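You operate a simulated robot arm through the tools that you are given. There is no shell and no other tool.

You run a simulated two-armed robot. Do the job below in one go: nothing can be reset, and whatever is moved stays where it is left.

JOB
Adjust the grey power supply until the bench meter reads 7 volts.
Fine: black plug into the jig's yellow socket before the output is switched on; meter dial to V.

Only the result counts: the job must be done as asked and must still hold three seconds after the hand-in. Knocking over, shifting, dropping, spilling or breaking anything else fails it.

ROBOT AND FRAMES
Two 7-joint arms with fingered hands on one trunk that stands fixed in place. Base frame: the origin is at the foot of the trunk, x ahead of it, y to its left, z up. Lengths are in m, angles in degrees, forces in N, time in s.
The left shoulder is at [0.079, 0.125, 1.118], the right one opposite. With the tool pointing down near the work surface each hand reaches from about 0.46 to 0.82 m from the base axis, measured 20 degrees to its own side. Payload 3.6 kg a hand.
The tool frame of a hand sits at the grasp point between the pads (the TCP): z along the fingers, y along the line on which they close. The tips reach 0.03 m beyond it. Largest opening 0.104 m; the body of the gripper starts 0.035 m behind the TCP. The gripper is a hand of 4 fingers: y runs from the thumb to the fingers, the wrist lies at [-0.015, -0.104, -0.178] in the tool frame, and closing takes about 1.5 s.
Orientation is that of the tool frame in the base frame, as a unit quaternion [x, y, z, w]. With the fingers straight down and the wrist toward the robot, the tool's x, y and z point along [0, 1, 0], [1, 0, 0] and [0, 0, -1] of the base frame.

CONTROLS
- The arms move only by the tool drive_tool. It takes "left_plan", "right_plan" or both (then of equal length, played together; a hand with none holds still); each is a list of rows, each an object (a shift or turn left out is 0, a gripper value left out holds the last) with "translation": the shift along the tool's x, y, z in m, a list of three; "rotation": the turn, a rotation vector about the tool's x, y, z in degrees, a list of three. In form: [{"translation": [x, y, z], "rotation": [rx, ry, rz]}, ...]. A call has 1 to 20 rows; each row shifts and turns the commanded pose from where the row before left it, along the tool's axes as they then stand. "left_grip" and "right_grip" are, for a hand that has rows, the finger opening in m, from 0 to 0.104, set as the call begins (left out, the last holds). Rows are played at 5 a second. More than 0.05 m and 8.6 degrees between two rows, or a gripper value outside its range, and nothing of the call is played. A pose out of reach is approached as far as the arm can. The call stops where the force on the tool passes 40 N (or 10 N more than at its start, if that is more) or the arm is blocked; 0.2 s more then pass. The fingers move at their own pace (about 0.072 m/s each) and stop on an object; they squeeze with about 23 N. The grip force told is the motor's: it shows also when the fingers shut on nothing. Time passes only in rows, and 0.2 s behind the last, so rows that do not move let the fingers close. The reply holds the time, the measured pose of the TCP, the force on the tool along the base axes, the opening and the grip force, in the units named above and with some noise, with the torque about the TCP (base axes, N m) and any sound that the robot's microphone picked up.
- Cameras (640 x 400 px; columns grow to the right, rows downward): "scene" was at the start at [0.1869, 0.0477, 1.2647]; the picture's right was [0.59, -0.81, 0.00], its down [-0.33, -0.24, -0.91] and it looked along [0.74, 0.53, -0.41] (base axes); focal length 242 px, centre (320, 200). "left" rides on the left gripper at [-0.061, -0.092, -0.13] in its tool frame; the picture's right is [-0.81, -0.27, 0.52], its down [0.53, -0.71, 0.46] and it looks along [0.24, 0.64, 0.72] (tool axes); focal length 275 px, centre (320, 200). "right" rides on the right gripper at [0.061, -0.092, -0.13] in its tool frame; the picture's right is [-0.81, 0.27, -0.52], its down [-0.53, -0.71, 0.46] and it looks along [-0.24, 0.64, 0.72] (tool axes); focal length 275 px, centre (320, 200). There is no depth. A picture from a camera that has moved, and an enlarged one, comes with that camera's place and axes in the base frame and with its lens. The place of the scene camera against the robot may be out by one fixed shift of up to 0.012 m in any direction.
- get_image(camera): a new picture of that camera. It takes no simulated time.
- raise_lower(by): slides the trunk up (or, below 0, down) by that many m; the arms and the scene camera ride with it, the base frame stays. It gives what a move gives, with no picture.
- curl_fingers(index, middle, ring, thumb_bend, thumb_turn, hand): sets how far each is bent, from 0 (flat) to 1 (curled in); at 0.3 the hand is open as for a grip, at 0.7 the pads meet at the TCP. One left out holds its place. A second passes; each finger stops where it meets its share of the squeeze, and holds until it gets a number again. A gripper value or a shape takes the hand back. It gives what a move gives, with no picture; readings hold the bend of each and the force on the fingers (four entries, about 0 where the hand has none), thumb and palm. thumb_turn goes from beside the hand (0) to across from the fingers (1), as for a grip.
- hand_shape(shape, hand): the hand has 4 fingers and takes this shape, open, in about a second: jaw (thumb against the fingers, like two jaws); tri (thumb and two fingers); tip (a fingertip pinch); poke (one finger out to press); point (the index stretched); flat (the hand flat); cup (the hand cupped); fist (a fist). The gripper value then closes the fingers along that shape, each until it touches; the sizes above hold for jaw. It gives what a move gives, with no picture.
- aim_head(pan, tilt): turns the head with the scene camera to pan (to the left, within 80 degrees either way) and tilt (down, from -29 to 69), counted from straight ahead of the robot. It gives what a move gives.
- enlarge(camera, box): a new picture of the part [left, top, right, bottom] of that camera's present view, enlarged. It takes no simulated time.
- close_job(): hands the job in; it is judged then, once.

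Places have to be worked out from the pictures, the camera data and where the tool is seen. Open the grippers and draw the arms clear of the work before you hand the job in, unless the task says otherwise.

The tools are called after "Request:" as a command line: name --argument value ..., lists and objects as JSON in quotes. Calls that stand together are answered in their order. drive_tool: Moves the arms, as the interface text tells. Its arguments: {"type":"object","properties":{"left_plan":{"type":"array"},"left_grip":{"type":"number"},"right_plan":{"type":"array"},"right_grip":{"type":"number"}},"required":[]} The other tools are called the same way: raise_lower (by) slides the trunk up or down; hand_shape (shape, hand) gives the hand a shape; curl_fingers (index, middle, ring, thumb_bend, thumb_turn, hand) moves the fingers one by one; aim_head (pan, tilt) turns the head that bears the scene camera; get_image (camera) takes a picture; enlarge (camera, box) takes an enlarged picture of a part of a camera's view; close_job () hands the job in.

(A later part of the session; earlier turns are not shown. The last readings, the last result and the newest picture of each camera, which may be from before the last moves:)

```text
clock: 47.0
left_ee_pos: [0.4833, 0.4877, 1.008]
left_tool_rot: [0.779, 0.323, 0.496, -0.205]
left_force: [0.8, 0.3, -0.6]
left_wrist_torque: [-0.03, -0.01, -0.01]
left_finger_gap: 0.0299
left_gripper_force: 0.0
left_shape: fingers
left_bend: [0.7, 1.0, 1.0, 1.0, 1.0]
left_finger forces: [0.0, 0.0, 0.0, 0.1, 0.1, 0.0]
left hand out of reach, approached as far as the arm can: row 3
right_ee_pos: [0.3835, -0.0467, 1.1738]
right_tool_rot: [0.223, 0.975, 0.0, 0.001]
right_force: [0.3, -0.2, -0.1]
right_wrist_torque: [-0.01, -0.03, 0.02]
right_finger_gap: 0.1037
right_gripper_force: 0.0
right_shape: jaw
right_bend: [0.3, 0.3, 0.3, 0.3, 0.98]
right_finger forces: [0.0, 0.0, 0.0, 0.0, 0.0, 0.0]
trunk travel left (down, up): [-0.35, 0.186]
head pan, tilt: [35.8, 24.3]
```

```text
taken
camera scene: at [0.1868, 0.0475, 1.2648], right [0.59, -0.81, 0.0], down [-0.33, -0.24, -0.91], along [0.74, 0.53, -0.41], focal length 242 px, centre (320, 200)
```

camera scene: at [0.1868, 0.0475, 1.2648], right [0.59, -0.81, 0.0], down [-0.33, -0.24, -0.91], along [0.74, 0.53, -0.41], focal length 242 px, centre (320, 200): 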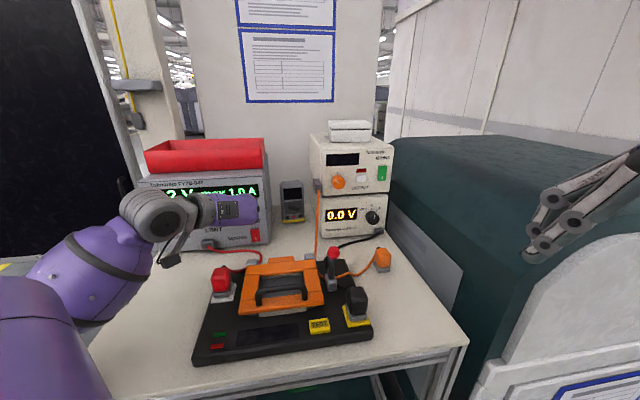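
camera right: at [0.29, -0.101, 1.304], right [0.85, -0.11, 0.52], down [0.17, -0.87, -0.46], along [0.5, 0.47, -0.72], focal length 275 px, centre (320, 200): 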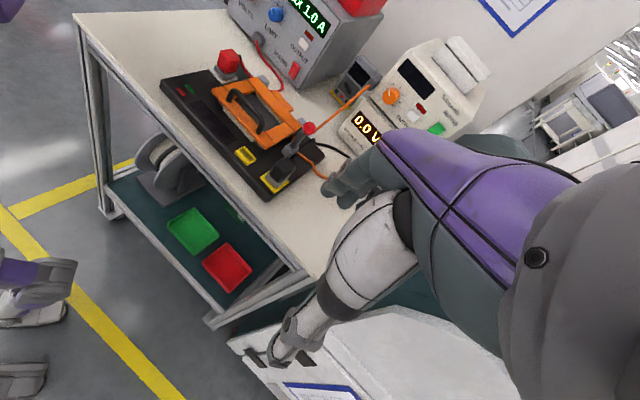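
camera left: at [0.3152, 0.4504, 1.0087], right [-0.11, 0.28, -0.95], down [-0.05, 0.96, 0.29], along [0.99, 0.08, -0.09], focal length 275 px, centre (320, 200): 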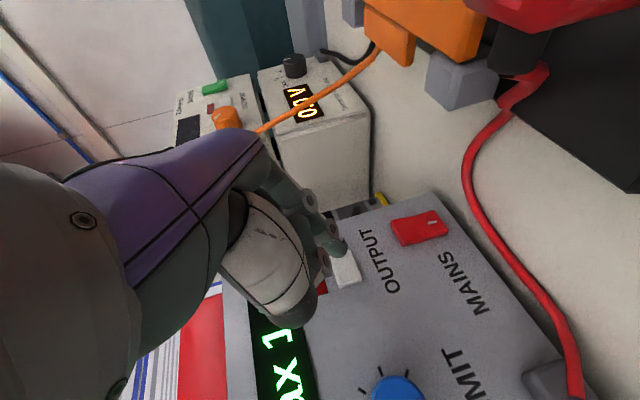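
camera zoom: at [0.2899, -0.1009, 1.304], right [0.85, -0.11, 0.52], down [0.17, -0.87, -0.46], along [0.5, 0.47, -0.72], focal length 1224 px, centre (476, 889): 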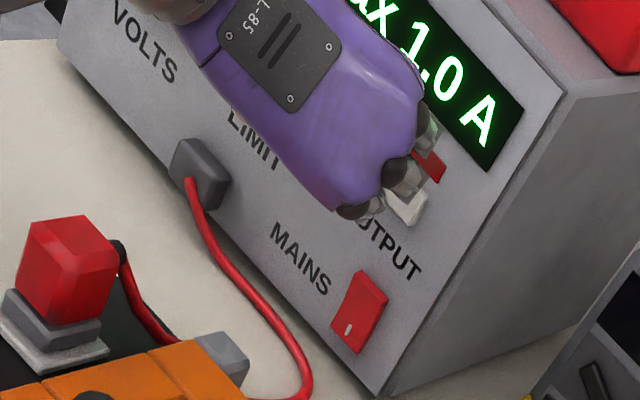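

The tip is about 2.5 cm from the panel. I enlarge to compare the fingertip with the button.

Request:
enlarge --camera "left" --box '[290, 200, 390, 310]'

Request:
enlarge --camera "right" --box '[290, 15, 330, 55]'

Request:
enlarge --camera "scene" --box '[220, 180, 280, 250]'

```text
3.64 times, centred on (340, 255) of left
camera zoom: at [0.3152, 0.4504, 1.0087], right [-0.11, 0.28, -0.95], down [-0.05, 0.96, 0.29], along [0.99, 0.08, -0.09], focal length 1001 px, centre (247, 0)
```

zoom: 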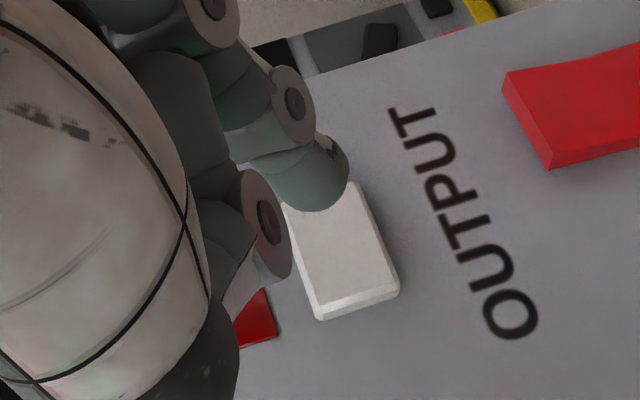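

```text
10.00 times, centred on (310, 35) of right
camera zoom: at [0.2899, -0.1009, 1.304], right [0.85, -0.11, 0.52], down [0.17, -0.87, -0.46], along [0.5, 0.47, -0.72], focal length 2753 px, centre (420, 1850)
```

zoom: 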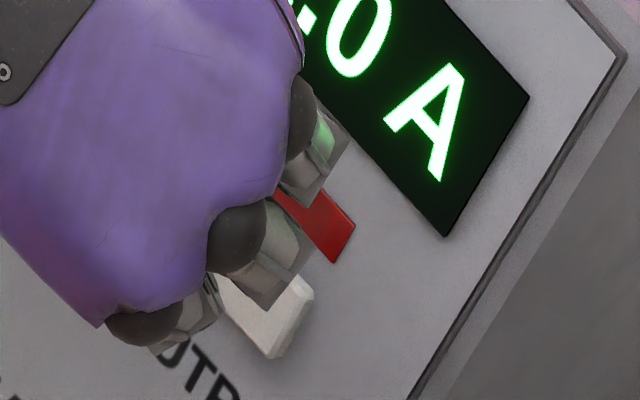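

```text
5.71 times, centred on (250, 215) of scene
camera zoom: at [0.1868, 0.0475, 1.2648], right [0.59, -0.81, 0.0], down [-0.33, -0.24, -0.91], along [0.74, 0.53, -0.41], focal length 1381 px, centre (720, 114)
```

zoom: 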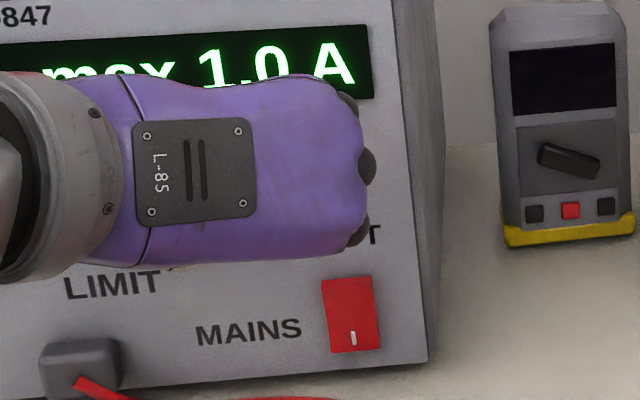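

The tip would land about 4 mm left and 3 mm high of the button centre, so I correct that while closing to about 7 mm from contact.

Request:
drive_tool --left_plan '[{"translation": [0.0024, 0.004, 0.0088]}, {"translation": [0.0025, 0, 0.0088]}, {}]'

Request:
enlarge --camera "left" --box '[290, 200, 390, 310]'

```text
clock: 47.8
left_ee_pos: [0.4994, 0.4965, 1.006]
left_tool_rot: [0.779, 0.323, 0.496, -0.205]
left_force: [0.3, -0.3, -0.6]
left_wrist_torque: [-0.01, 0.03, 0.03]
left_finger_gap: 0.0302
left_gripper_force: 0.0
left_shape: fingers
left_bend: [0.7, 1.0, 1.0, 1.0, 1.0]
left_finger forces: [0.0, 0.1, 0.1, 0.0, 0.0, 0.0]
right_ee_pos: [0.3839, -0.0464, 1.1737]
right_tool_rot: [0.225, 0.974, 0.0, 0.0]
right_force: [0.0, 0.0, -0.6]
right_wrist_torque: [0.02, -0.01, 0.02]
right_finger_gap: 0.1037
right_gripper_force: 0.0
right_shape: jaw
right_bend: [0.3, 0.3, 0.3, 0.3, 0.98]
right_finger forces: [0.1, 0.0, 0.0, 0.1, 0.0, 0.1]
trunk travel left (down, up): [-0.35, 0.186]
head pan, tilt: [35.8, 24.3]
```

```text
3.64 times, centred on (340, 255) of left
camera zoom: at [0.3311, 0.4609, 1.0059], right [-0.1, 0.28, -0.95], down [-0.05, 0.96, 0.29], along [0.99, 0.08, -0.09], focal length 1001 px, centre (247, 0)
```

zoom: 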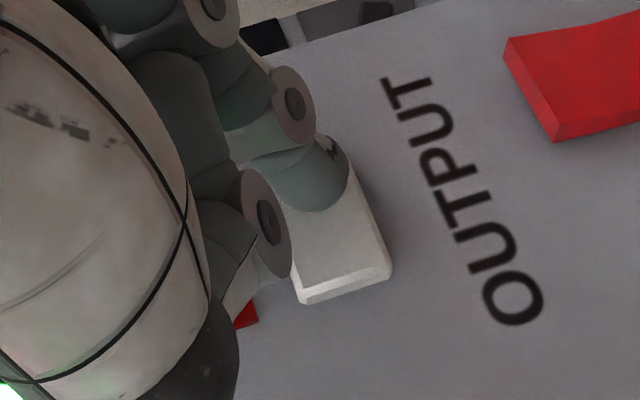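

The tip is lined up on the button. I press in 2–2.5 mm steps along the panel normal, watching the force and sound.

Request:
drive_tool --left_plan '[{"translation": [0.001, 0, 0.0022]}, {"translation": [0.001, 0, 0.0022]}, {"translation": [0.0009, 0, 0.0018]}, {}]'

Request:
enlarge --camera "left" --box '[290, 200, 390, 310]'

```text
clock: 48.8
left_ee_pos: [0.5015, 0.5028, 1.0073]
left_tool_rot: [0.78, 0.322, 0.496, -0.206]
left_force: [-5.6, -6.1, -1.2]
left_wrist_torque: [-0.12, 0.11, -0.05]
left_finger_gap: 0.03
left_gripper_force: 4.1
left_shape: fingers
left_bend: [0.7, 1.0, 1.0, 1.0, 1.0]
left_finger forces: [7.8, 0.0, 0.0, 0.0, 0.1, 0.1]
right_ee_pos: [0.3828, -0.0468, 1.1746]
right_tool_rot: [0.224, 0.975, 0.001, 0.0]
right_force: [0.7, -0.2, 0.5]
right_wrist_torque: [0.0, -0.02, -0.01]
right_finger_gap: 0.1038
right_gripper_force: 0.1
right_shape: jaw
right_bend: [0.3, 0.3, 0.3, 0.3, 0.98]
right_finger forces: [0.1, 0.0, 0.0, 0.0, 0.0, 0.1]
trunk travel left (down, up): [-0.35, 0.186]
head pan, tilt: [35.8, 24.3]
heard: click
```

```text
3.64 times, centred on (340, 255) of left
camera zoom: at [0.3347, 0.4653, 1.0066], right [-0.1, 0.28, -0.95], down [-0.05, 0.96, 0.29], along [0.99, 0.08, -0.09], focal length 1001 px, centre (247, 0)
```

zoom: 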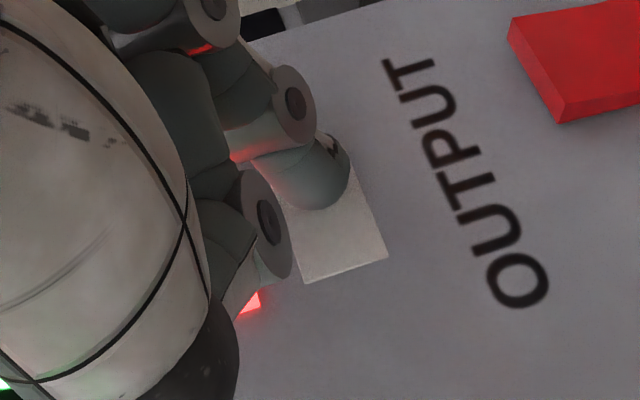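

A click, and the lamp glows red: the output is on. I withdraw straight back and read the meter.

Request:
drive_tool --left_plan '[{"translation": [-0.0085, 0, -0.0181]}, {"translation": [-0.0127, 0, -0.0272]}, {"translation": [-0.0127, 0, -0.0272]}, {}]'

Request:
get_image --camera "scene"

Request:
enlarge --camera "scene" --box '[310, 130, 410, 250]'

Request:
get_image --camera "left"

Request:
enlarge --camera "right" --box '[190, 0, 350, 110]'

```text
clock: 49.8
left_ee_pos: [0.4457, 0.448, 1.0058]
left_tool_rot: [0.779, 0.323, 0.497, -0.205]
left_force: [0.0, 0.5, 0.7]
left_wrist_torque: [0.02, -0.02, 0.01]
left_finger_gap: 0.0299
left_gripper_force: 0.1
left_shape: fingers
left_bend: [0.7, 1.0, 1.0, 1.0, 1.0]
left_finger forces: [0.1, 0.1, 0.0, 0.1, 0.1, 0.0]
right_ee_pos: [0.3845, -0.0455, 1.1748]
right_tool_rot: [0.224, 0.975, 0.0, 0.0]
right_force: [-0.4, 0.0, 0.4]
right_wrist_torque: [0.02, 0.01, 0.0]
right_finger_gap: 0.104
right_gripper_force: 0.1
right_shape: jaw
right_bend: [0.3, 0.3, 0.3, 0.3, 0.98]
right_finger forces: [0.0, 0.1, 0.1, 0.1, 0.0, 0.0]
trunk travel left (down, up): [-0.35, 0.186]
head pan, tilt: [35.8, 24.3]
```

```text
taken
camera scene: at [0.1871, 0.0478, 1.2647], right [0.59, -0.81, 0.0], down [-0.33, -0.24, -0.91], along [0.74, 0.53, -0.41], focal length 242 px, centre (320, 200)
```

scene: 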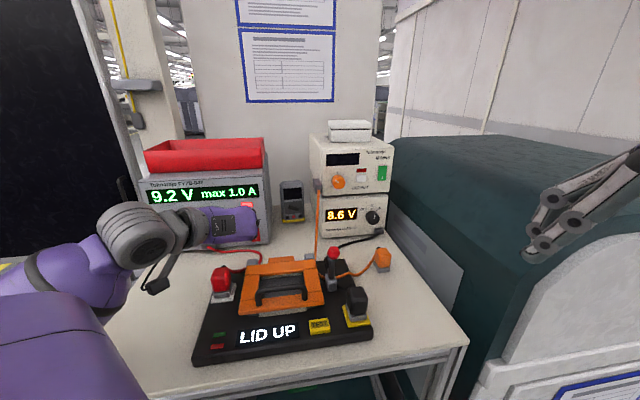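

```text
3.33 times, centred on (360, 190) of scene
camera zoom: at [0.1871, 0.0478, 1.2647], right [0.59, -0.81, 0.0], down [-0.33, -0.24, -0.91], along [0.74, 0.53, -0.41], focal length 806 px, centre (187, 233)
```

zoom: 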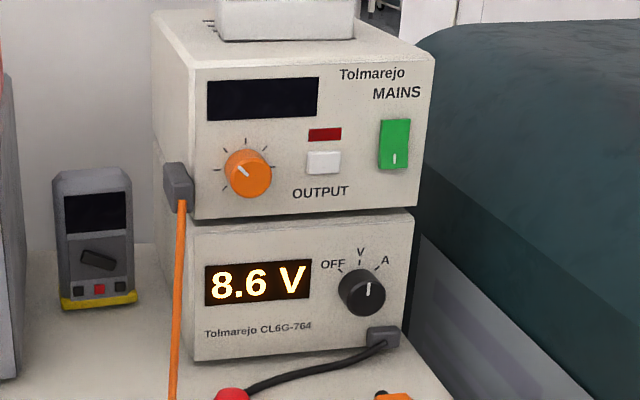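

```text
taken
camera left: at [0.278, 0.4098, 1.0061], right [-0.11, 0.28, -0.95], down [-0.05, 0.96, 0.29], along [0.99, 0.08, -0.09], focal length 275 px, centre (320, 200)
```

left: 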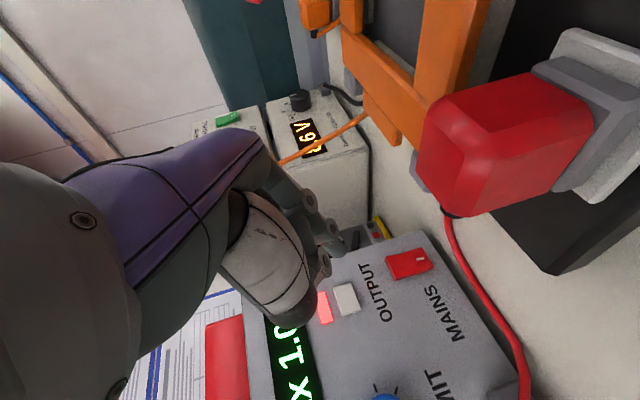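

```text
3.64 times, centred on (270, 55) of right
camera zoom: at [0.2902, -0.1006, 1.3039], right [0.85, -0.11, 0.52], down [0.17, -0.87, -0.46], along [0.5, 0.47, -0.72], focal length 1001 px, centre (502, 727)
```

zoom: 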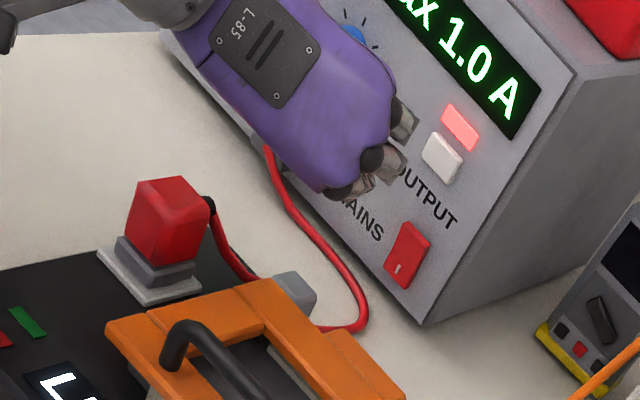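

The meter reads 8.6 V with the supply set at 9.2 V. The jig display says "LID UP", but the job doesn't ask for the lid, so I leave it. Next I raise and re-tilt the left hand to 45°, slide left toward VOLTS, and open into a pinch.

Request:
drive_tool --left_plan '[{"translation": [0.027, 0, -0.0127], "rotation": [0, -6.67, 0]}, {"translation": [0.026, 0, -0.016], "rotation": [0, -6.67, 0]}, {"translation": [0.024, 0, -0.019], "rotation": [0, -6.66, 0]}, {"translation": [0, -0.04, 0]}, {"translation": [0, -0.04, 0]}, {"translation": [0, -0.04, 0]}, {"translation": [0, -0.04, 0]}, {}]'

Request:
hand_shape --hand "left" --shape "tip"

Request:
get_image --camera "left"

Request:
get_image --camera "scene"

```text
clock: 51.6
left_ee_pos: [0.3345, 0.558, 1.0966]
left_tool_rot: [0.854, 0.353, 0.354, -0.147]
left_force: [0.4, -0.3, -0.7]
left_wrist_torque: [0.01, 0.03, 0.0]
left_finger_gap: 0.0299
left_gripper_force: 0.1
left_shape: fingers
left_bend: [0.7, 1.0, 1.0, 1.0, 1.0]
left_finger forces: [0.0, 0.1, 0.0, 0.0, 0.1, 0.0]
right_ee_pos: [0.3849, -0.046, 1.1751]
right_tool_rot: [0.224, 0.975, 0.0, 0.0]
right_force: [0.7, -1.3, 0.0]
right_wrist_torque: [-0.02, 0.01, -0.02]
right_finger_gap: 0.1039
right_gripper_force: 0.0
right_shape: jaw
right_bend: [0.3, 0.3, 0.3, 0.3, 0.98]
right_finger forces: [0.0, 0.1, 0.0, 0.0, 0.0, 0.0]
trunk travel left (down, up): [-0.35, 0.186]
head pan, tilt: [35.8, 24.3]
```

```text
clock: 52.5
left_ee_pos: [0.3328, 0.5583, 1.097]
left_tool_rot: [0.854, 0.353, 0.353, -0.148]
left_force: [0.0, 0.5, -0.3]
left_wrist_torque: [-0.03, -0.02, 0.01]
left_finger_gap: 0.1038
left_gripper_force: 0.0
left_shape: tip
left_bend: [0.3, 0.98, 0.99, 0.3, 0.98]
left_finger forces: [0.0, 0.0, 0.1, 0.0, 0.0, 0.0]
right_ee_pos: [0.3855, -0.0443, 1.1736]
right_tool_rot: [0.226, 0.974, 0.0, 0.001]
right_force: [0.9, 0.3, 0.2]
right_wrist_torque: [0.02, -0.02, 0.0]
right_finger_gap: 0.1037
right_gripper_force: 0.1
right_shape: jaw
right_bend: [0.3, 0.3, 0.3, 0.3, 0.98]
right_finger forces: [0.1, 0.1, 0.0, 0.1, 0.0, 0.0]
trunk travel left (down, up): [-0.35, 0.186]
head pan, tilt: [35.8, 24.3]
```

```text
taken
camera left: at [0.1723, 0.5277, 1.1469], right [-0.34, 0.05, -0.94], down [-0.01, 1.0, 0.05], along [0.94, 0.03, -0.34], focal length 275 px, centre (320, 200)
```

left: 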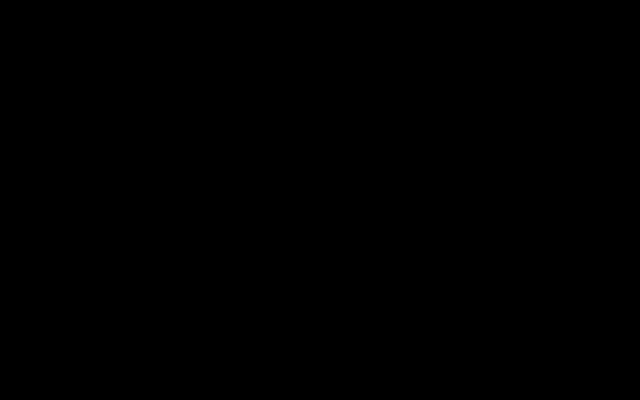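

```text
taken
camera scene: at [0.1869, 0.0476, 1.2647], right [0.59, -0.81, 0.0], down [-0.33, -0.24, -0.91], along [0.74, 0.53, -0.41], focal length 242 px, centre (320, 200)
```

scene: 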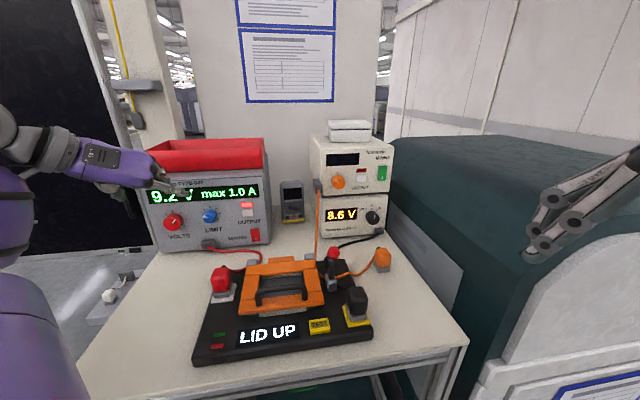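

The left camera is dark, likely blocked by the robot's own arm in this folded pose. I move forward a few centimetres toward the supply and look again.

Request:
drive_tool --left_plan '[{"translation": [0.0212, 0, 0.0212]}, {"translation": [0.0141, 0, 0.0141]}, {}]'

Request:
get_image --camera "left"

Request:
get_image --camera "scene"

```text
clock: 53.3
left_ee_pos: [0.3689, 0.5959, 1.0976]
left_tool_rot: [0.854, 0.353, 0.354, -0.146]
left_force: [0.4, -0.4, 0.7]
left_wrist_torque: [0.0, 0.0, 0.01]
left_finger_gap: 0.1041
left_gripper_force: 0.1
left_shape: tip
left_bend: [0.3, 0.98, 0.99, 0.3, 0.98]
left_finger forces: [0.0, 0.0, 0.0, 0.0, 0.0, 0.0]
right_ee_pos: [0.3843, -0.0469, 1.174]
right_tool_rot: [0.225, 0.974, 0.0, 0.0]
right_force: [-0.6, -0.2, 0.1]
right_wrist_torque: [0.01, 0.0, -0.01]
right_finger_gap: 0.1039
right_gripper_force: 0.1
right_shape: jaw
right_bend: [0.3, 0.3, 0.3, 0.3, 0.98]
right_finger forces: [0.0, 0.1, 0.0, 0.0, 0.0, 0.0]
trunk travel left (down, up): [-0.35, 0.186]
head pan, tilt: [35.8, 24.3]
```

```text
taken
camera left: at [0.2069, 0.5643, 1.1464], right [-0.34, 0.05, -0.94], down [-0.01, 1.0, 0.05], along [0.94, 0.03, -0.34], focal length 275 px, centre (320, 200)
```

left: 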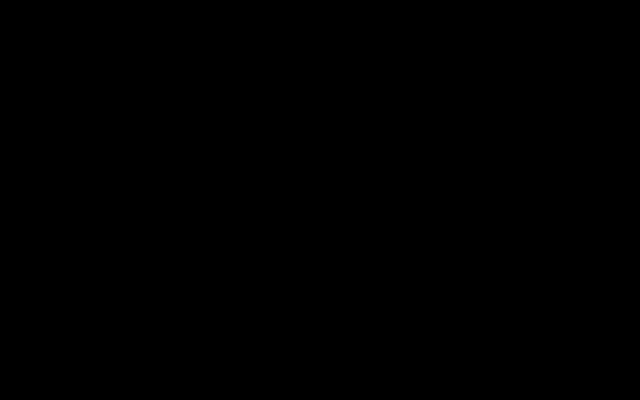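

```text
taken
camera scene: at [0.1869, 0.0476, 1.2647], right [0.59, -0.81, 0.0], down [-0.33, -0.24, -0.91], along [0.74, 0.53, -0.41], focal length 242 px, centre (320, 200)
```

scene: 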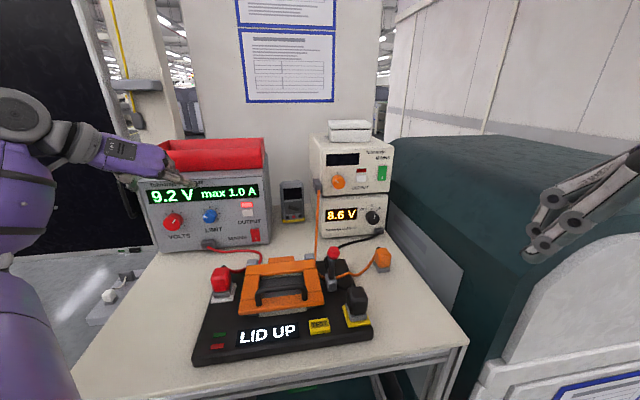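

The left camera stays blocked here, so I tilt the right hand up to give its camera a good view of the supply's panel and the left fingers.

Request:
drive_tool --right_plan '[{"rotation": [-8, 0, 0]}, {"rotation": [-8, 0, 0]}, {"rotation": [-8, 0, 0]}, {}]'

Request:
get_image --camera "right"

Request:
enlarge --camera "scene" --box '[80, 110, 220, 260]'

```text
clock: 54.3
left_ee_pos: [0.3674, 0.5951, 1.0969]
left_tool_rot: [0.854, 0.353, 0.354, -0.146]
left_force: [0.2, -0.3, 0.0]
left_wrist_torque: [0.01, 0.0, 0.01]
left_finger_gap: 0.1039
left_gripper_force: 0.0
left_shape: tip
left_bend: [0.3, 0.98, 0.99, 0.3, 0.98]
left_finger forces: [0.0, 0.0, 0.0, 0.0, 0.1, 0.0]
right_ee_pos: [0.3831, -0.0448, 1.1733]
right_tool_rot: [0.22, 0.953, 0.203, 0.047]
right_force: [0.3, 0.0, -0.1]
right_wrist_torque: [0.0, 0.01, -0.04]
right_finger_gap: 0.1038
right_gripper_force: 0.0
right_shape: jaw
right_bend: [0.3, 0.3, 0.3, 0.3, 0.98]
right_finger forces: [0.0, 0.0, 0.0, 0.1, 0.1, 0.0]
trunk travel left (down, up): [-0.35, 0.186]
head pan, tilt: [35.8, 24.3]
```

```text
taken
camera right: at [0.2702, -0.1415, 1.2556], right [0.75, -0.32, 0.59], down [0.28, -0.65, -0.71], along [0.61, 0.69, -0.4], focal length 275 px, centre (320, 200)
```

right: 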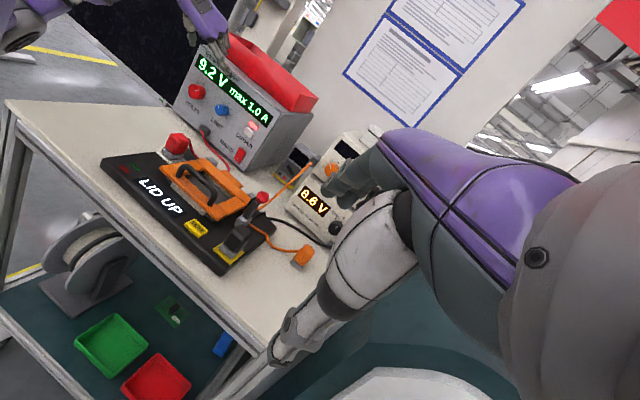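

```text
2.67 times, centred on (150, 185) of scene
camera zoom: at [0.187, 0.0479, 1.2647], right [0.59, -0.81, 0.0], down [-0.33, -0.24, -0.91], along [0.74, 0.53, -0.41], focal length 644 px, centre (773, 240)
```

zoom: 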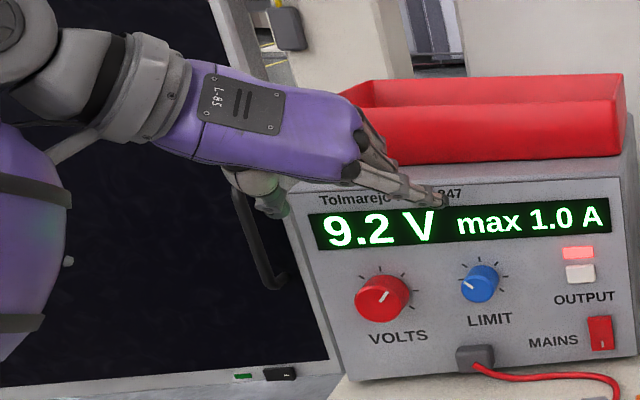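

The right camera now sees the whole supply panel and the meter. I enlarge it on the VOLTS knob.

Request:
enlarge --camera "right" --box '[160, 10, 290, 170]'

Request:
enlarge --camera "right" --box '[170, 60, 240, 130]'

Request:
enlarge --camera "scene" --box '[140, 180, 230, 250]'

```text
2.50 times, centred on (225, 90) of right
camera zoom: at [0.2702, -0.1415, 1.2556], right [0.75, -0.32, 0.59], down [0.28, -0.65, -0.71], along [0.61, 0.69, -0.4], focal length 688 px, centre (558, 475)
```

zoom: 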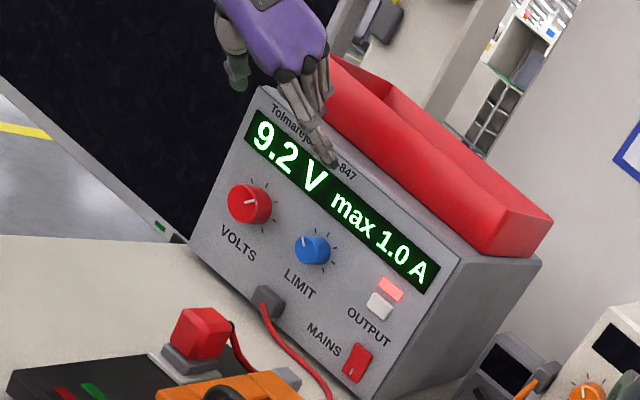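

```text
5.71 times, centred on (205, 95) of right
camera zoom: at [0.2702, -0.1415, 1.2556], right [0.75, -0.32, 0.59], down [0.28, -0.65, -0.71], along [0.61, 0.69, -0.4], focal length 1573 px, centre (977, 800)
```

zoom: 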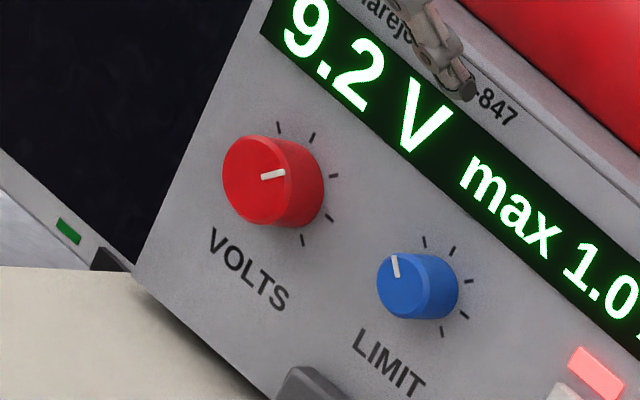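

```text
5.71 times, centred on (185, 215) of scene
camera zoom: at [0.187, 0.0479, 1.2647], right [0.59, -0.81, 0.0], down [-0.33, -0.24, -0.91], along [0.74, 0.53, -0.41], focal length 1381 px, centre (1091, 114)
```

zoom: 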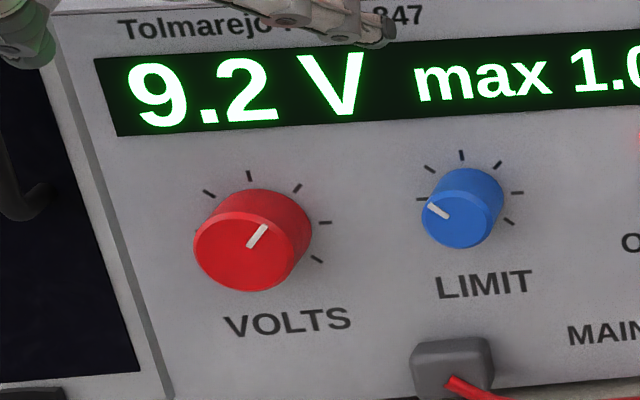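

VOLTS front centre is about (0.3845, 0.6345, 0.979). I preset a symmetric pinch, add 10° of yaw and 10° of roll, and move to a standoff that mirrors the dial grip.

Request:
curl_fingers --hand "left" --index 0.46 --thumb_bend 0.45 --middle 1.0 --ring 1.0 --thumb_turn 1.0

Request:
drive_tool --left_plan '[{"rotation": [3.535, 0, -3.535]}, {"rotation": [3.535, 0, -3.535]}, {"rotation": [3.48, 0.87, 3.48]}, {"rotation": [3.48, 0.87, 3.48]}, {"translation": [-0.0262, 0.0038, 0.0022]}, {"translation": [-0.0262, 0.0038, 0.0023]}, {}]'

Request:
get_image --camera "left"

Request:
enlarge --camera "right" --box '[160, 10, 270, 130]'

Request:
enlarge --camera "scene" --box '[90, 130, 240, 270]'

```text
clock: 55.3
left_ee_pos: [0.3685, 0.5949, 1.0975]
left_tool_rot: [0.853, 0.354, 0.354, -0.146]
left_force: [-0.8, -0.9, 0.6]
left_wrist_torque: [-0.01, 0.01, -0.01]
left_finger_gap: 0.0643
left_gripper_force: 0.0
left_shape: fingers
left_bend: [0.46, 1.0, 1.0, 0.45, 0.99]
left_finger forces: [0.0, 0.1, 0.1, 0.0, 0.0, 0.0]
right_ee_pos: [0.3858, -0.0467, 1.1739]
right_tool_rot: [0.219, 0.953, 0.203, 0.047]
right_force: [0.6, 0.4, -0.6]
right_wrist_torque: [0.04, 0.0, -0.07]
right_finger_gap: 0.1037
right_gripper_force: 0.0
right_shape: jaw
right_bend: [0.3, 0.3, 0.3, 0.3, 0.98]
right_finger forces: [0.1, 0.0, 0.0, 0.0, 0.1, 0.1]
trunk travel left (down, up): [-0.35, 0.186]
head pan, tilt: [35.8, 24.3]
```

```text
clock: 56.9
left_ee_pos: [0.3497, 0.5679, 1.0553]
left_tool_rot: [0.826, 0.393, 0.314, -0.253]
left_force: [0.6, -0.1, -1.0]
left_wrist_torque: [0.02, -0.04, 0.0]
left_finger_gap: 0.0641
left_gripper_force: 0.0
left_shape: fingers
left_bend: [0.46, 1.0, 1.0, 0.45, 0.99]
left_finger forces: [0.0, 0.0, 0.0, 0.1, 0.0, 0.0]
right_ee_pos: [0.385, -0.0454, 1.1751]
right_tool_rot: [0.219, 0.953, 0.202, 0.046]
right_force: [-0.2, -0.1, -0.2]
right_wrist_torque: [-0.01, 0.01, -0.01]
right_finger_gap: 0.1038
right_gripper_force: 0.1
right_shape: jaw
right_bend: [0.3, 0.3, 0.3, 0.3, 0.98]
right_finger forces: [0.1, 0.0, 0.1, 0.1, 0.1, 0.0]
trunk travel left (down, up): [-0.35, 0.186]
head pan, tilt: [35.8, 24.3]
```

```text
taken
camera left: at [0.2032, 0.5033, 1.1153], right [-0.46, 0.1, -0.88], down [-0.17, 0.97, 0.2], along [0.87, 0.24, -0.42], focal length 275 px, centre (320, 200)
```

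left: 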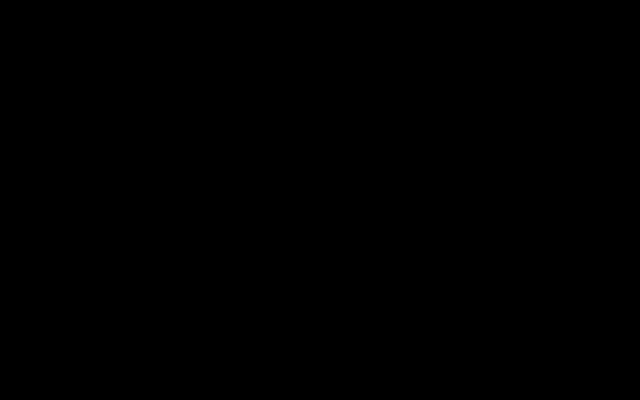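

```text
3.33 times, centred on (215, 70) of right
camera zoom: at [0.2703, -0.1417, 1.2558], right [0.75, -0.32, 0.58], down [0.28, -0.65, -0.71], along [0.61, 0.69, -0.4], focal length 918 px, centre (670, 633)
```

zoom: 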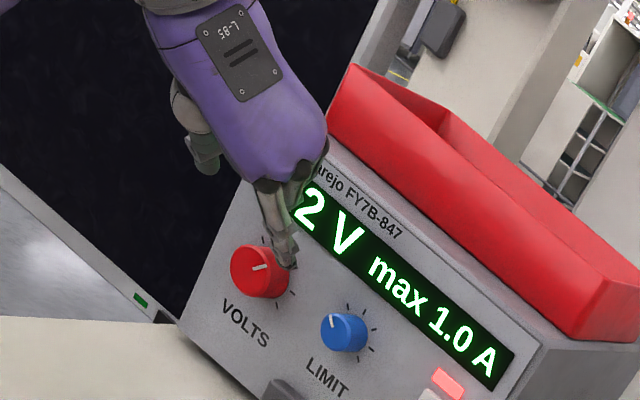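

```text
2.86 times, centred on (165, 200) of scene
camera zoom: at [0.187, 0.0477, 1.2647], right [0.59, -0.81, 0.0], down [-0.33, -0.24, -0.91], along [0.74, 0.53, -0.41], focal length 690 px, centre (763, 200)
```

zoom: 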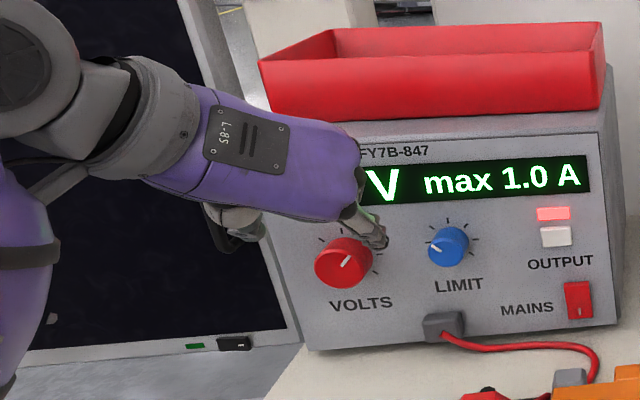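

The geometry checks out against the button contact (supply panel at b ≈ 0.744). I advance 5 cm along the approach and look before the last 2.5 cm.

Request:
drive_tool --left_plan '[{"translation": [0.002, -0.0005, 0.025]}, {"translation": [0.002, -0.0005, 0.025]}, {}]'

Request:
enlarge --camera "right" --box '[170, 40, 250, 120]'

Request:
enlarge --camera "scene" --box '[120, 170, 220, 250]'

Request:
get_image --camera "left"

```text
clock: 57.7
left_ee_pos: [0.3678, 0.6027, 1.025]
left_tool_rot: [0.826, 0.393, 0.313, -0.254]
left_force: [0.4, 0.5, -0.3]
left_wrist_torque: [-0.01, -0.01, -0.01]
left_finger_gap: 0.0639
left_gripper_force: 0.1
left_shape: fingers
left_bend: [0.46, 1.0, 1.0, 0.45, 0.99]
left_finger forces: [0.1, 0.0, 0.0, 0.1, 0.0, 0.0]
right_ee_pos: [0.3853, -0.0461, 1.1745]
right_tool_rot: [0.219, 0.953, 0.203, 0.046]
right_force: [0.2, -0.3, -0.5]
right_wrist_torque: [-0.01, 0.01, 0.01]
right_finger_gap: 0.1037
right_gripper_force: 0.0
right_shape: jaw
right_bend: [0.3, 0.3, 0.3, 0.3, 0.98]
right_finger forces: [0.0, 0.0, 0.1, 0.1, 0.0, 0.0]
trunk travel left (down, up): [-0.35, 0.186]
head pan, tilt: [35.8, 24.3]
```

```text
5.00 times, centred on (210, 80) of right
camera zoom: at [0.2703, -0.1418, 1.2558], right [0.75, -0.32, 0.58], down [0.28, -0.65, -0.71], along [0.61, 0.69, -0.4], focal length 1376 px, centre (870, 800)
```

zoom: 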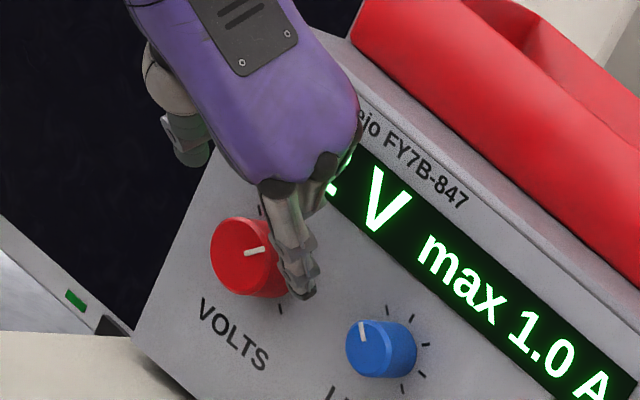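

```text
5.00 times, centred on (170, 210) of scene
camera zoom: at [0.1869, 0.0476, 1.2647], right [0.59, -0.81, 0.0], down [-0.33, -0.24, -0.91], along [0.74, 0.53, -0.41], focal length 1208 px, centre (1070, 150)
```

zoom: 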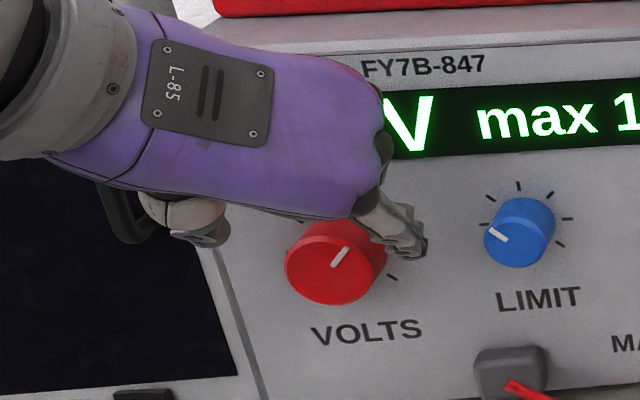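

```text
taken
camera left: at [0.2207, 0.5384, 1.0846], right [-0.46, 0.1, -0.88], down [-0.17, 0.97, 0.2], along [0.87, 0.24, -0.42], focal length 275 px, centre (320, 200)
```

left: 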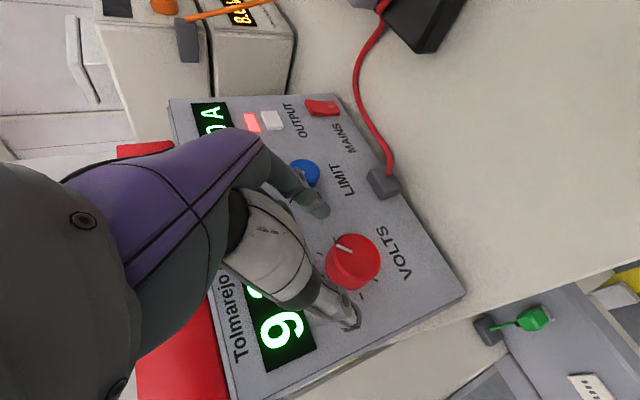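

The left camera is clear again and shows the knob between thumb and index. I enlarge it for the final alignment.

Request:
enlarge --camera "left" --box '[270, 180, 410, 340]'

```text
2.50 times, centred on (340, 260) of left
camera zoom: at [0.2207, 0.5384, 1.0846], right [-0.46, 0.1, -0.88], down [-0.17, 0.97, 0.2], along [0.87, 0.24, -0.42], focal length 688 px, centre (270, 50)
```

zoom: 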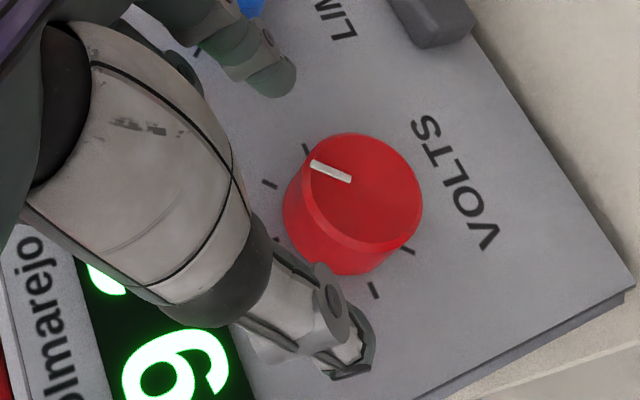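

I compare with the knob's position at the successful dial grip, and advance 2.3 cm with small corrections.

Request:
drive_tool --left_plan '[{"translation": [-0.0015, 0.001, 0.012]}, {"translation": [-0.0015, 0.001, 0.011]}, {}]'

Request:
enlarge --camera "left" --box '[260, 150, 400, 310]'

Request:
enlarge --camera "right" --box '[170, 40, 250, 120]'

Request:
enlarge --camera "scene" --box '[120, 170, 220, 250]'

```text
clock: 58.5
left_ee_pos: [0.3739, 0.6155, 1.0055]
left_tool_rot: [0.826, 0.394, 0.314, -0.254]
left_force: [-0.3, 0.9, 0.2]
left_wrist_torque: [0.0, 0.0, -0.03]
left_finger_gap: 0.0641
left_gripper_force: 0.0
left_shape: fingers
left_bend: [0.46, 1.0, 1.0, 0.45, 0.99]
left_finger forces: [0.0, 0.0, 0.0, 0.1, 0.0, 0.0]
right_ee_pos: [0.3837, -0.0466, 1.1743]
right_tool_rot: [0.219, 0.953, 0.203, 0.047]
right_force: [-0.5, 0.1, -0.4]
right_wrist_torque: [-0.01, -0.02, 0.02]
right_finger_gap: 0.1038
right_gripper_force: 0.0
right_shape: jaw
right_bend: [0.3, 0.3, 0.3, 0.3, 0.98]
right_finger forces: [0.0, 0.0, 0.0, 0.0, 0.1, 0.0]
trunk travel left (down, up): [-0.35, 0.186]
head pan, tilt: [35.8, 24.3]
```

```text
2.50 times, centred on (330, 230) of left
camera zoom: at [0.2281, 0.5515, 1.0656], right [-0.46, 0.1, -0.88], down [-0.17, 0.97, 0.2], along [0.87, 0.24, -0.42], focal length 688 px, centre (295, 125)
```

zoom: 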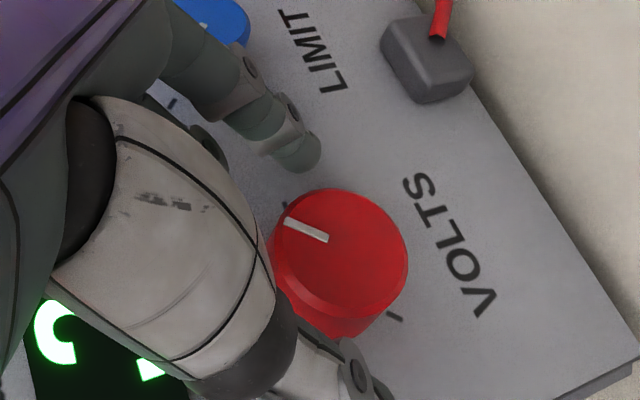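

```text
5.00 times, centred on (210, 80) of right
camera zoom: at [0.2703, -0.1417, 1.2558], right [0.75, -0.32, 0.58], down [0.28, -0.65, -0.71], along [0.61, 0.69, -0.4], focal length 1376 px, centre (870, 800)
```

zoom: 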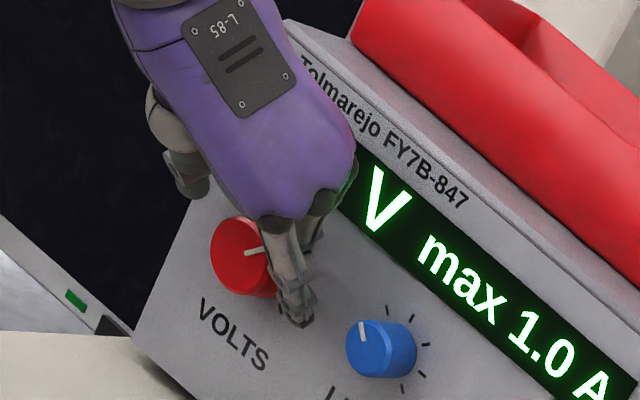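

```text
5.00 times, centred on (170, 210) of scene
camera zoom: at [0.1869, 0.0476, 1.2647], right [0.59, -0.81, 0.0], down [-0.33, -0.24, -0.91], along [0.74, 0.53, -0.41], focal length 1208 px, centre (1070, 150)
```

zoom: 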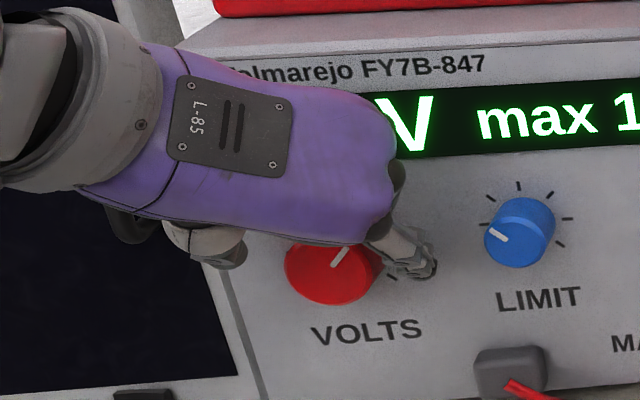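

Knob position in the hand now matches the successful dial grip. I close index and thumb on it.

Request:
curl_fingers --hand "left" --index 0.75 --thumb_bend 0.75

Request:
enlarge --camera "left" --box '[260, 150, 400, 310]'

Request:
enlarge --camera "scene" --box '[120, 150, 400, 260]'

```text
clock: 59.5
left_ee_pos: [0.3745, 0.6167, 1.006]
left_tool_rot: [0.826, 0.394, 0.314, -0.253]
left_force: [-4.7, 4.6, 0.6]
left_wrist_torque: [0.14, 0.09, 0.15]
left_finger_gap: 0.0312
left_gripper_force: 10.6
left_shape: fingers
left_bend: [0.56, 1.0, 1.0, 0.63, 1.0]
left_finger forces: [7.3, 0.1, 0.1, 0.0, 13.3, 0.0]
right_ee_pos: [0.3841, -0.0448, 1.175]
right_tool_rot: [0.22, 0.953, 0.203, 0.048]
right_force: [-0.2, -0.4, -0.5]
right_wrist_torque: [0.01, -0.03, -0.02]
right_finger_gap: 0.1037
right_gripper_force: 0.1
right_shape: jaw
right_bend: [0.3, 0.3, 0.3, 0.3, 0.98]
right_finger forces: [0.1, 0.0, 0.0, 0.1, 0.0, 0.0]
trunk travel left (down, up): [-0.35, 0.186]
head pan, tilt: [35.8, 24.3]
```

```text
2.50 times, centred on (330, 230) of left
camera zoom: at [0.2275, 0.5519, 1.0657], right [-0.46, 0.1, -0.88], down [-0.17, 0.97, 0.2], along [0.87, 0.24, -0.42], focal length 688 px, centre (295, 125)
```

zoom: 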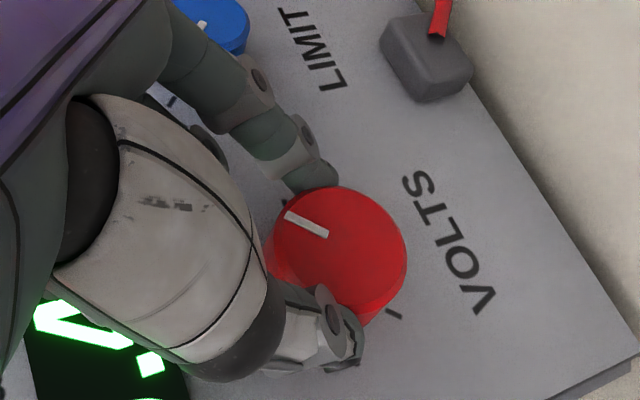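

```text
2.29 times, centred on (260, 205) of scene
camera zoom: at [0.1863, 0.0481, 1.2648], right [0.59, -0.81, 0.0], down [-0.33, -0.24, -0.91], along [0.74, 0.53, -0.41], focal length 552 px, centre (457, 189)
```

zoom: 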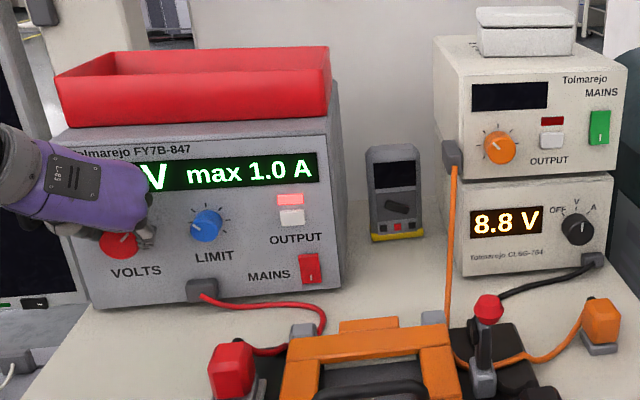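

The pinch holds, and the meter moved a little to 8.8 V. I turn counter-clockwise about the knob axis by 10° and read it again.

Request:
drive_tool --left_plan '[{"translation": [0.0004, -0.0024, 0.0002], "rotation": [-3.48, -0.87, -3.48]}, {"translation": [0.0004, -0.0024, 0.0002], "rotation": [-3.48, -0.87, -3.48]}, {}]'

Request:
enlarge --camera "scene" --box '[120, 150, 400, 260]'

Request:
enlarge --camera "left" --box '[260, 150, 400, 310]'

```text
clock: 60.3
left_ee_pos: [0.3712, 0.6199, 1.0044]
left_tool_rot: [0.82, 0.427, 0.339, -0.175]
left_force: [-3.0, 4.6, -1.1]
left_wrist_torque: [0.1, 0.06, 0.13]
left_finger_gap: 0.0314
left_gripper_force: 10.1
left_shape: fingers
left_bend: [0.56, 1.0, 1.0, 0.63, 1.0]
left_finger forces: [7.8, 0.1, 0.0, 0.0, 12.2, 0.0]
right_ee_pos: [0.3841, -0.0449, 1.1748]
right_tool_rot: [0.219, 0.953, 0.202, 0.047]
right_force: [0.2, -0.5, 0.7]
right_wrist_torque: [0.01, 0.03, -0.04]
right_finger_gap: 0.1038
right_gripper_force: 0.0
right_shape: jaw
right_bend: [0.3, 0.3, 0.3, 0.3, 0.98]
right_finger forces: [0.0, 0.0, 0.1, 0.1, 0.0, 0.0]
trunk travel left (down, up): [-0.35, 0.186]
head pan, tilt: [35.8, 24.3]
```

```text
2.29 times, centred on (260, 205) of scene
camera zoom: at [0.1867, 0.0483, 1.2647], right [0.59, -0.81, 0.0], down [-0.33, -0.24, -0.91], along [0.74, 0.53, -0.41], focal length 552 px, centre (457, 189)
```

zoom: 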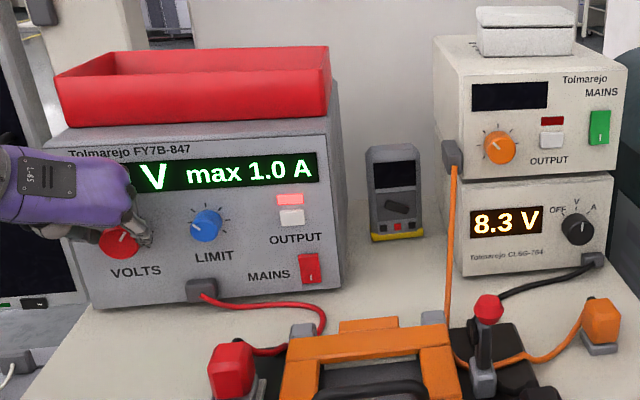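

```text
2.50 times, centred on (330, 230) of left
camera zoom: at [0.2175, 0.5618, 1.0555], right [-0.34, -0.01, -0.94], down [-0.18, 0.98, 0.05], along [0.92, 0.19, -0.34], focal length 688 px, centre (295, 125)
```

zoom: 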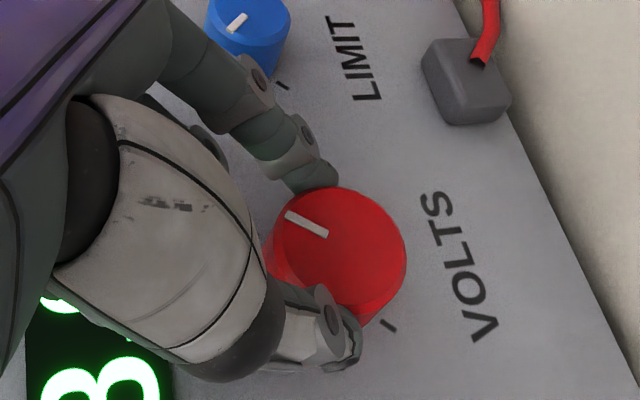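

The knob follows rigidly, at about 0.05 V per degree. I turn another 20° counter-clockwise.

Request:
drive_tool --left_plan '[{"translation": [0.0004, -0.0024, 0.0002], "rotation": [-3.48, -0.87, -3.48]}, {"translation": [0.0004, -0.0024, 0.0002], "rotation": [-3.48, -0.87, -3.48]}, {"translation": [0.0004, -0.0024, 0.0002], "rotation": [-3.48, -0.87, -3.48]}, {"translation": [0.0004, -0.0024, 0.0002], "rotation": [-3.48, -0.87, -3.48]}, {}]'

Request:
enlarge --camera "scene" --box '[120, 150, 400, 260]'

Request:
enlarge --camera "left" --box '[260, 150, 400, 310]'

```text
clock: 61.5
left_ee_pos: [0.3649, 0.6261, 1.007]
left_tool_rot: [0.787, 0.484, 0.382, -0.02]
left_force: [0.3, 2.4, -6.0]
left_wrist_torque: [0.02, 0.1, 0.03]
left_finger_gap: 0.0311
left_gripper_force: 9.5
left_shape: fingers
left_bend: [0.56, 1.0, 1.0, 0.64, 1.0]
left_finger forces: [8.5, 0.0, 0.0, 0.0, 10.4, 0.1]
right_ee_pos: [0.3847, -0.0453, 1.1746]
right_tool_rot: [0.219, 0.953, 0.203, 0.047]
right_force: [-0.5, -0.7, -0.2]
right_wrist_torque: [0.0, -0.01, -0.01]
right_finger_gap: 0.1038
right_gripper_force: 0.1
right_shape: jaw
right_bend: [0.3, 0.3, 0.3, 0.3, 0.98]
right_finger forces: [0.1, 0.0, 0.0, 0.0, 0.1, 0.0]
trunk travel left (down, up): [-0.35, 0.186]
head pan, tilt: [35.8, 24.3]
```

```text
2.29 times, centred on (260, 205) of scene
camera zoom: at [0.1873, 0.0484, 1.2646], right [0.59, -0.81, 0.0], down [-0.33, -0.24, -0.91], along [0.74, 0.53, -0.41], focal length 552 px, centre (457, 189)
```

zoom: 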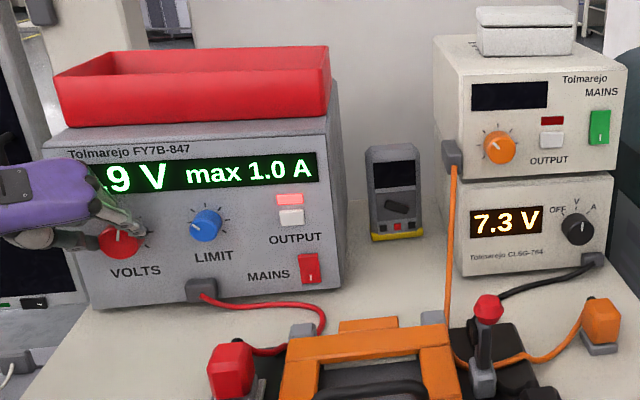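

```text
2.50 times, centred on (330, 230) of left
camera zoom: at [0.2021, 0.5776, 1.0296], right [-0.11, -0.25, -0.96], down [-0.16, 0.96, -0.23], along [0.98, 0.13, -0.14], focal length 688 px, centre (295, 125)
```

zoom: 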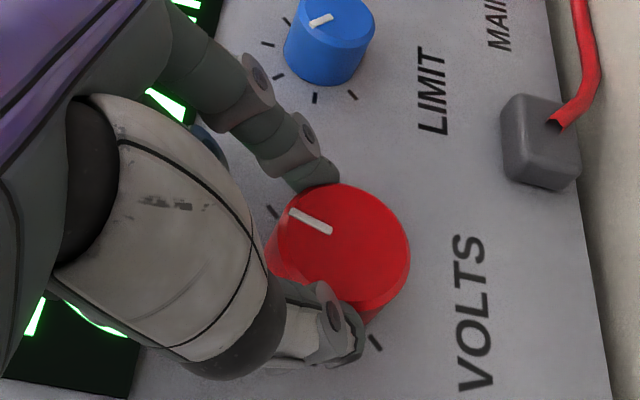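

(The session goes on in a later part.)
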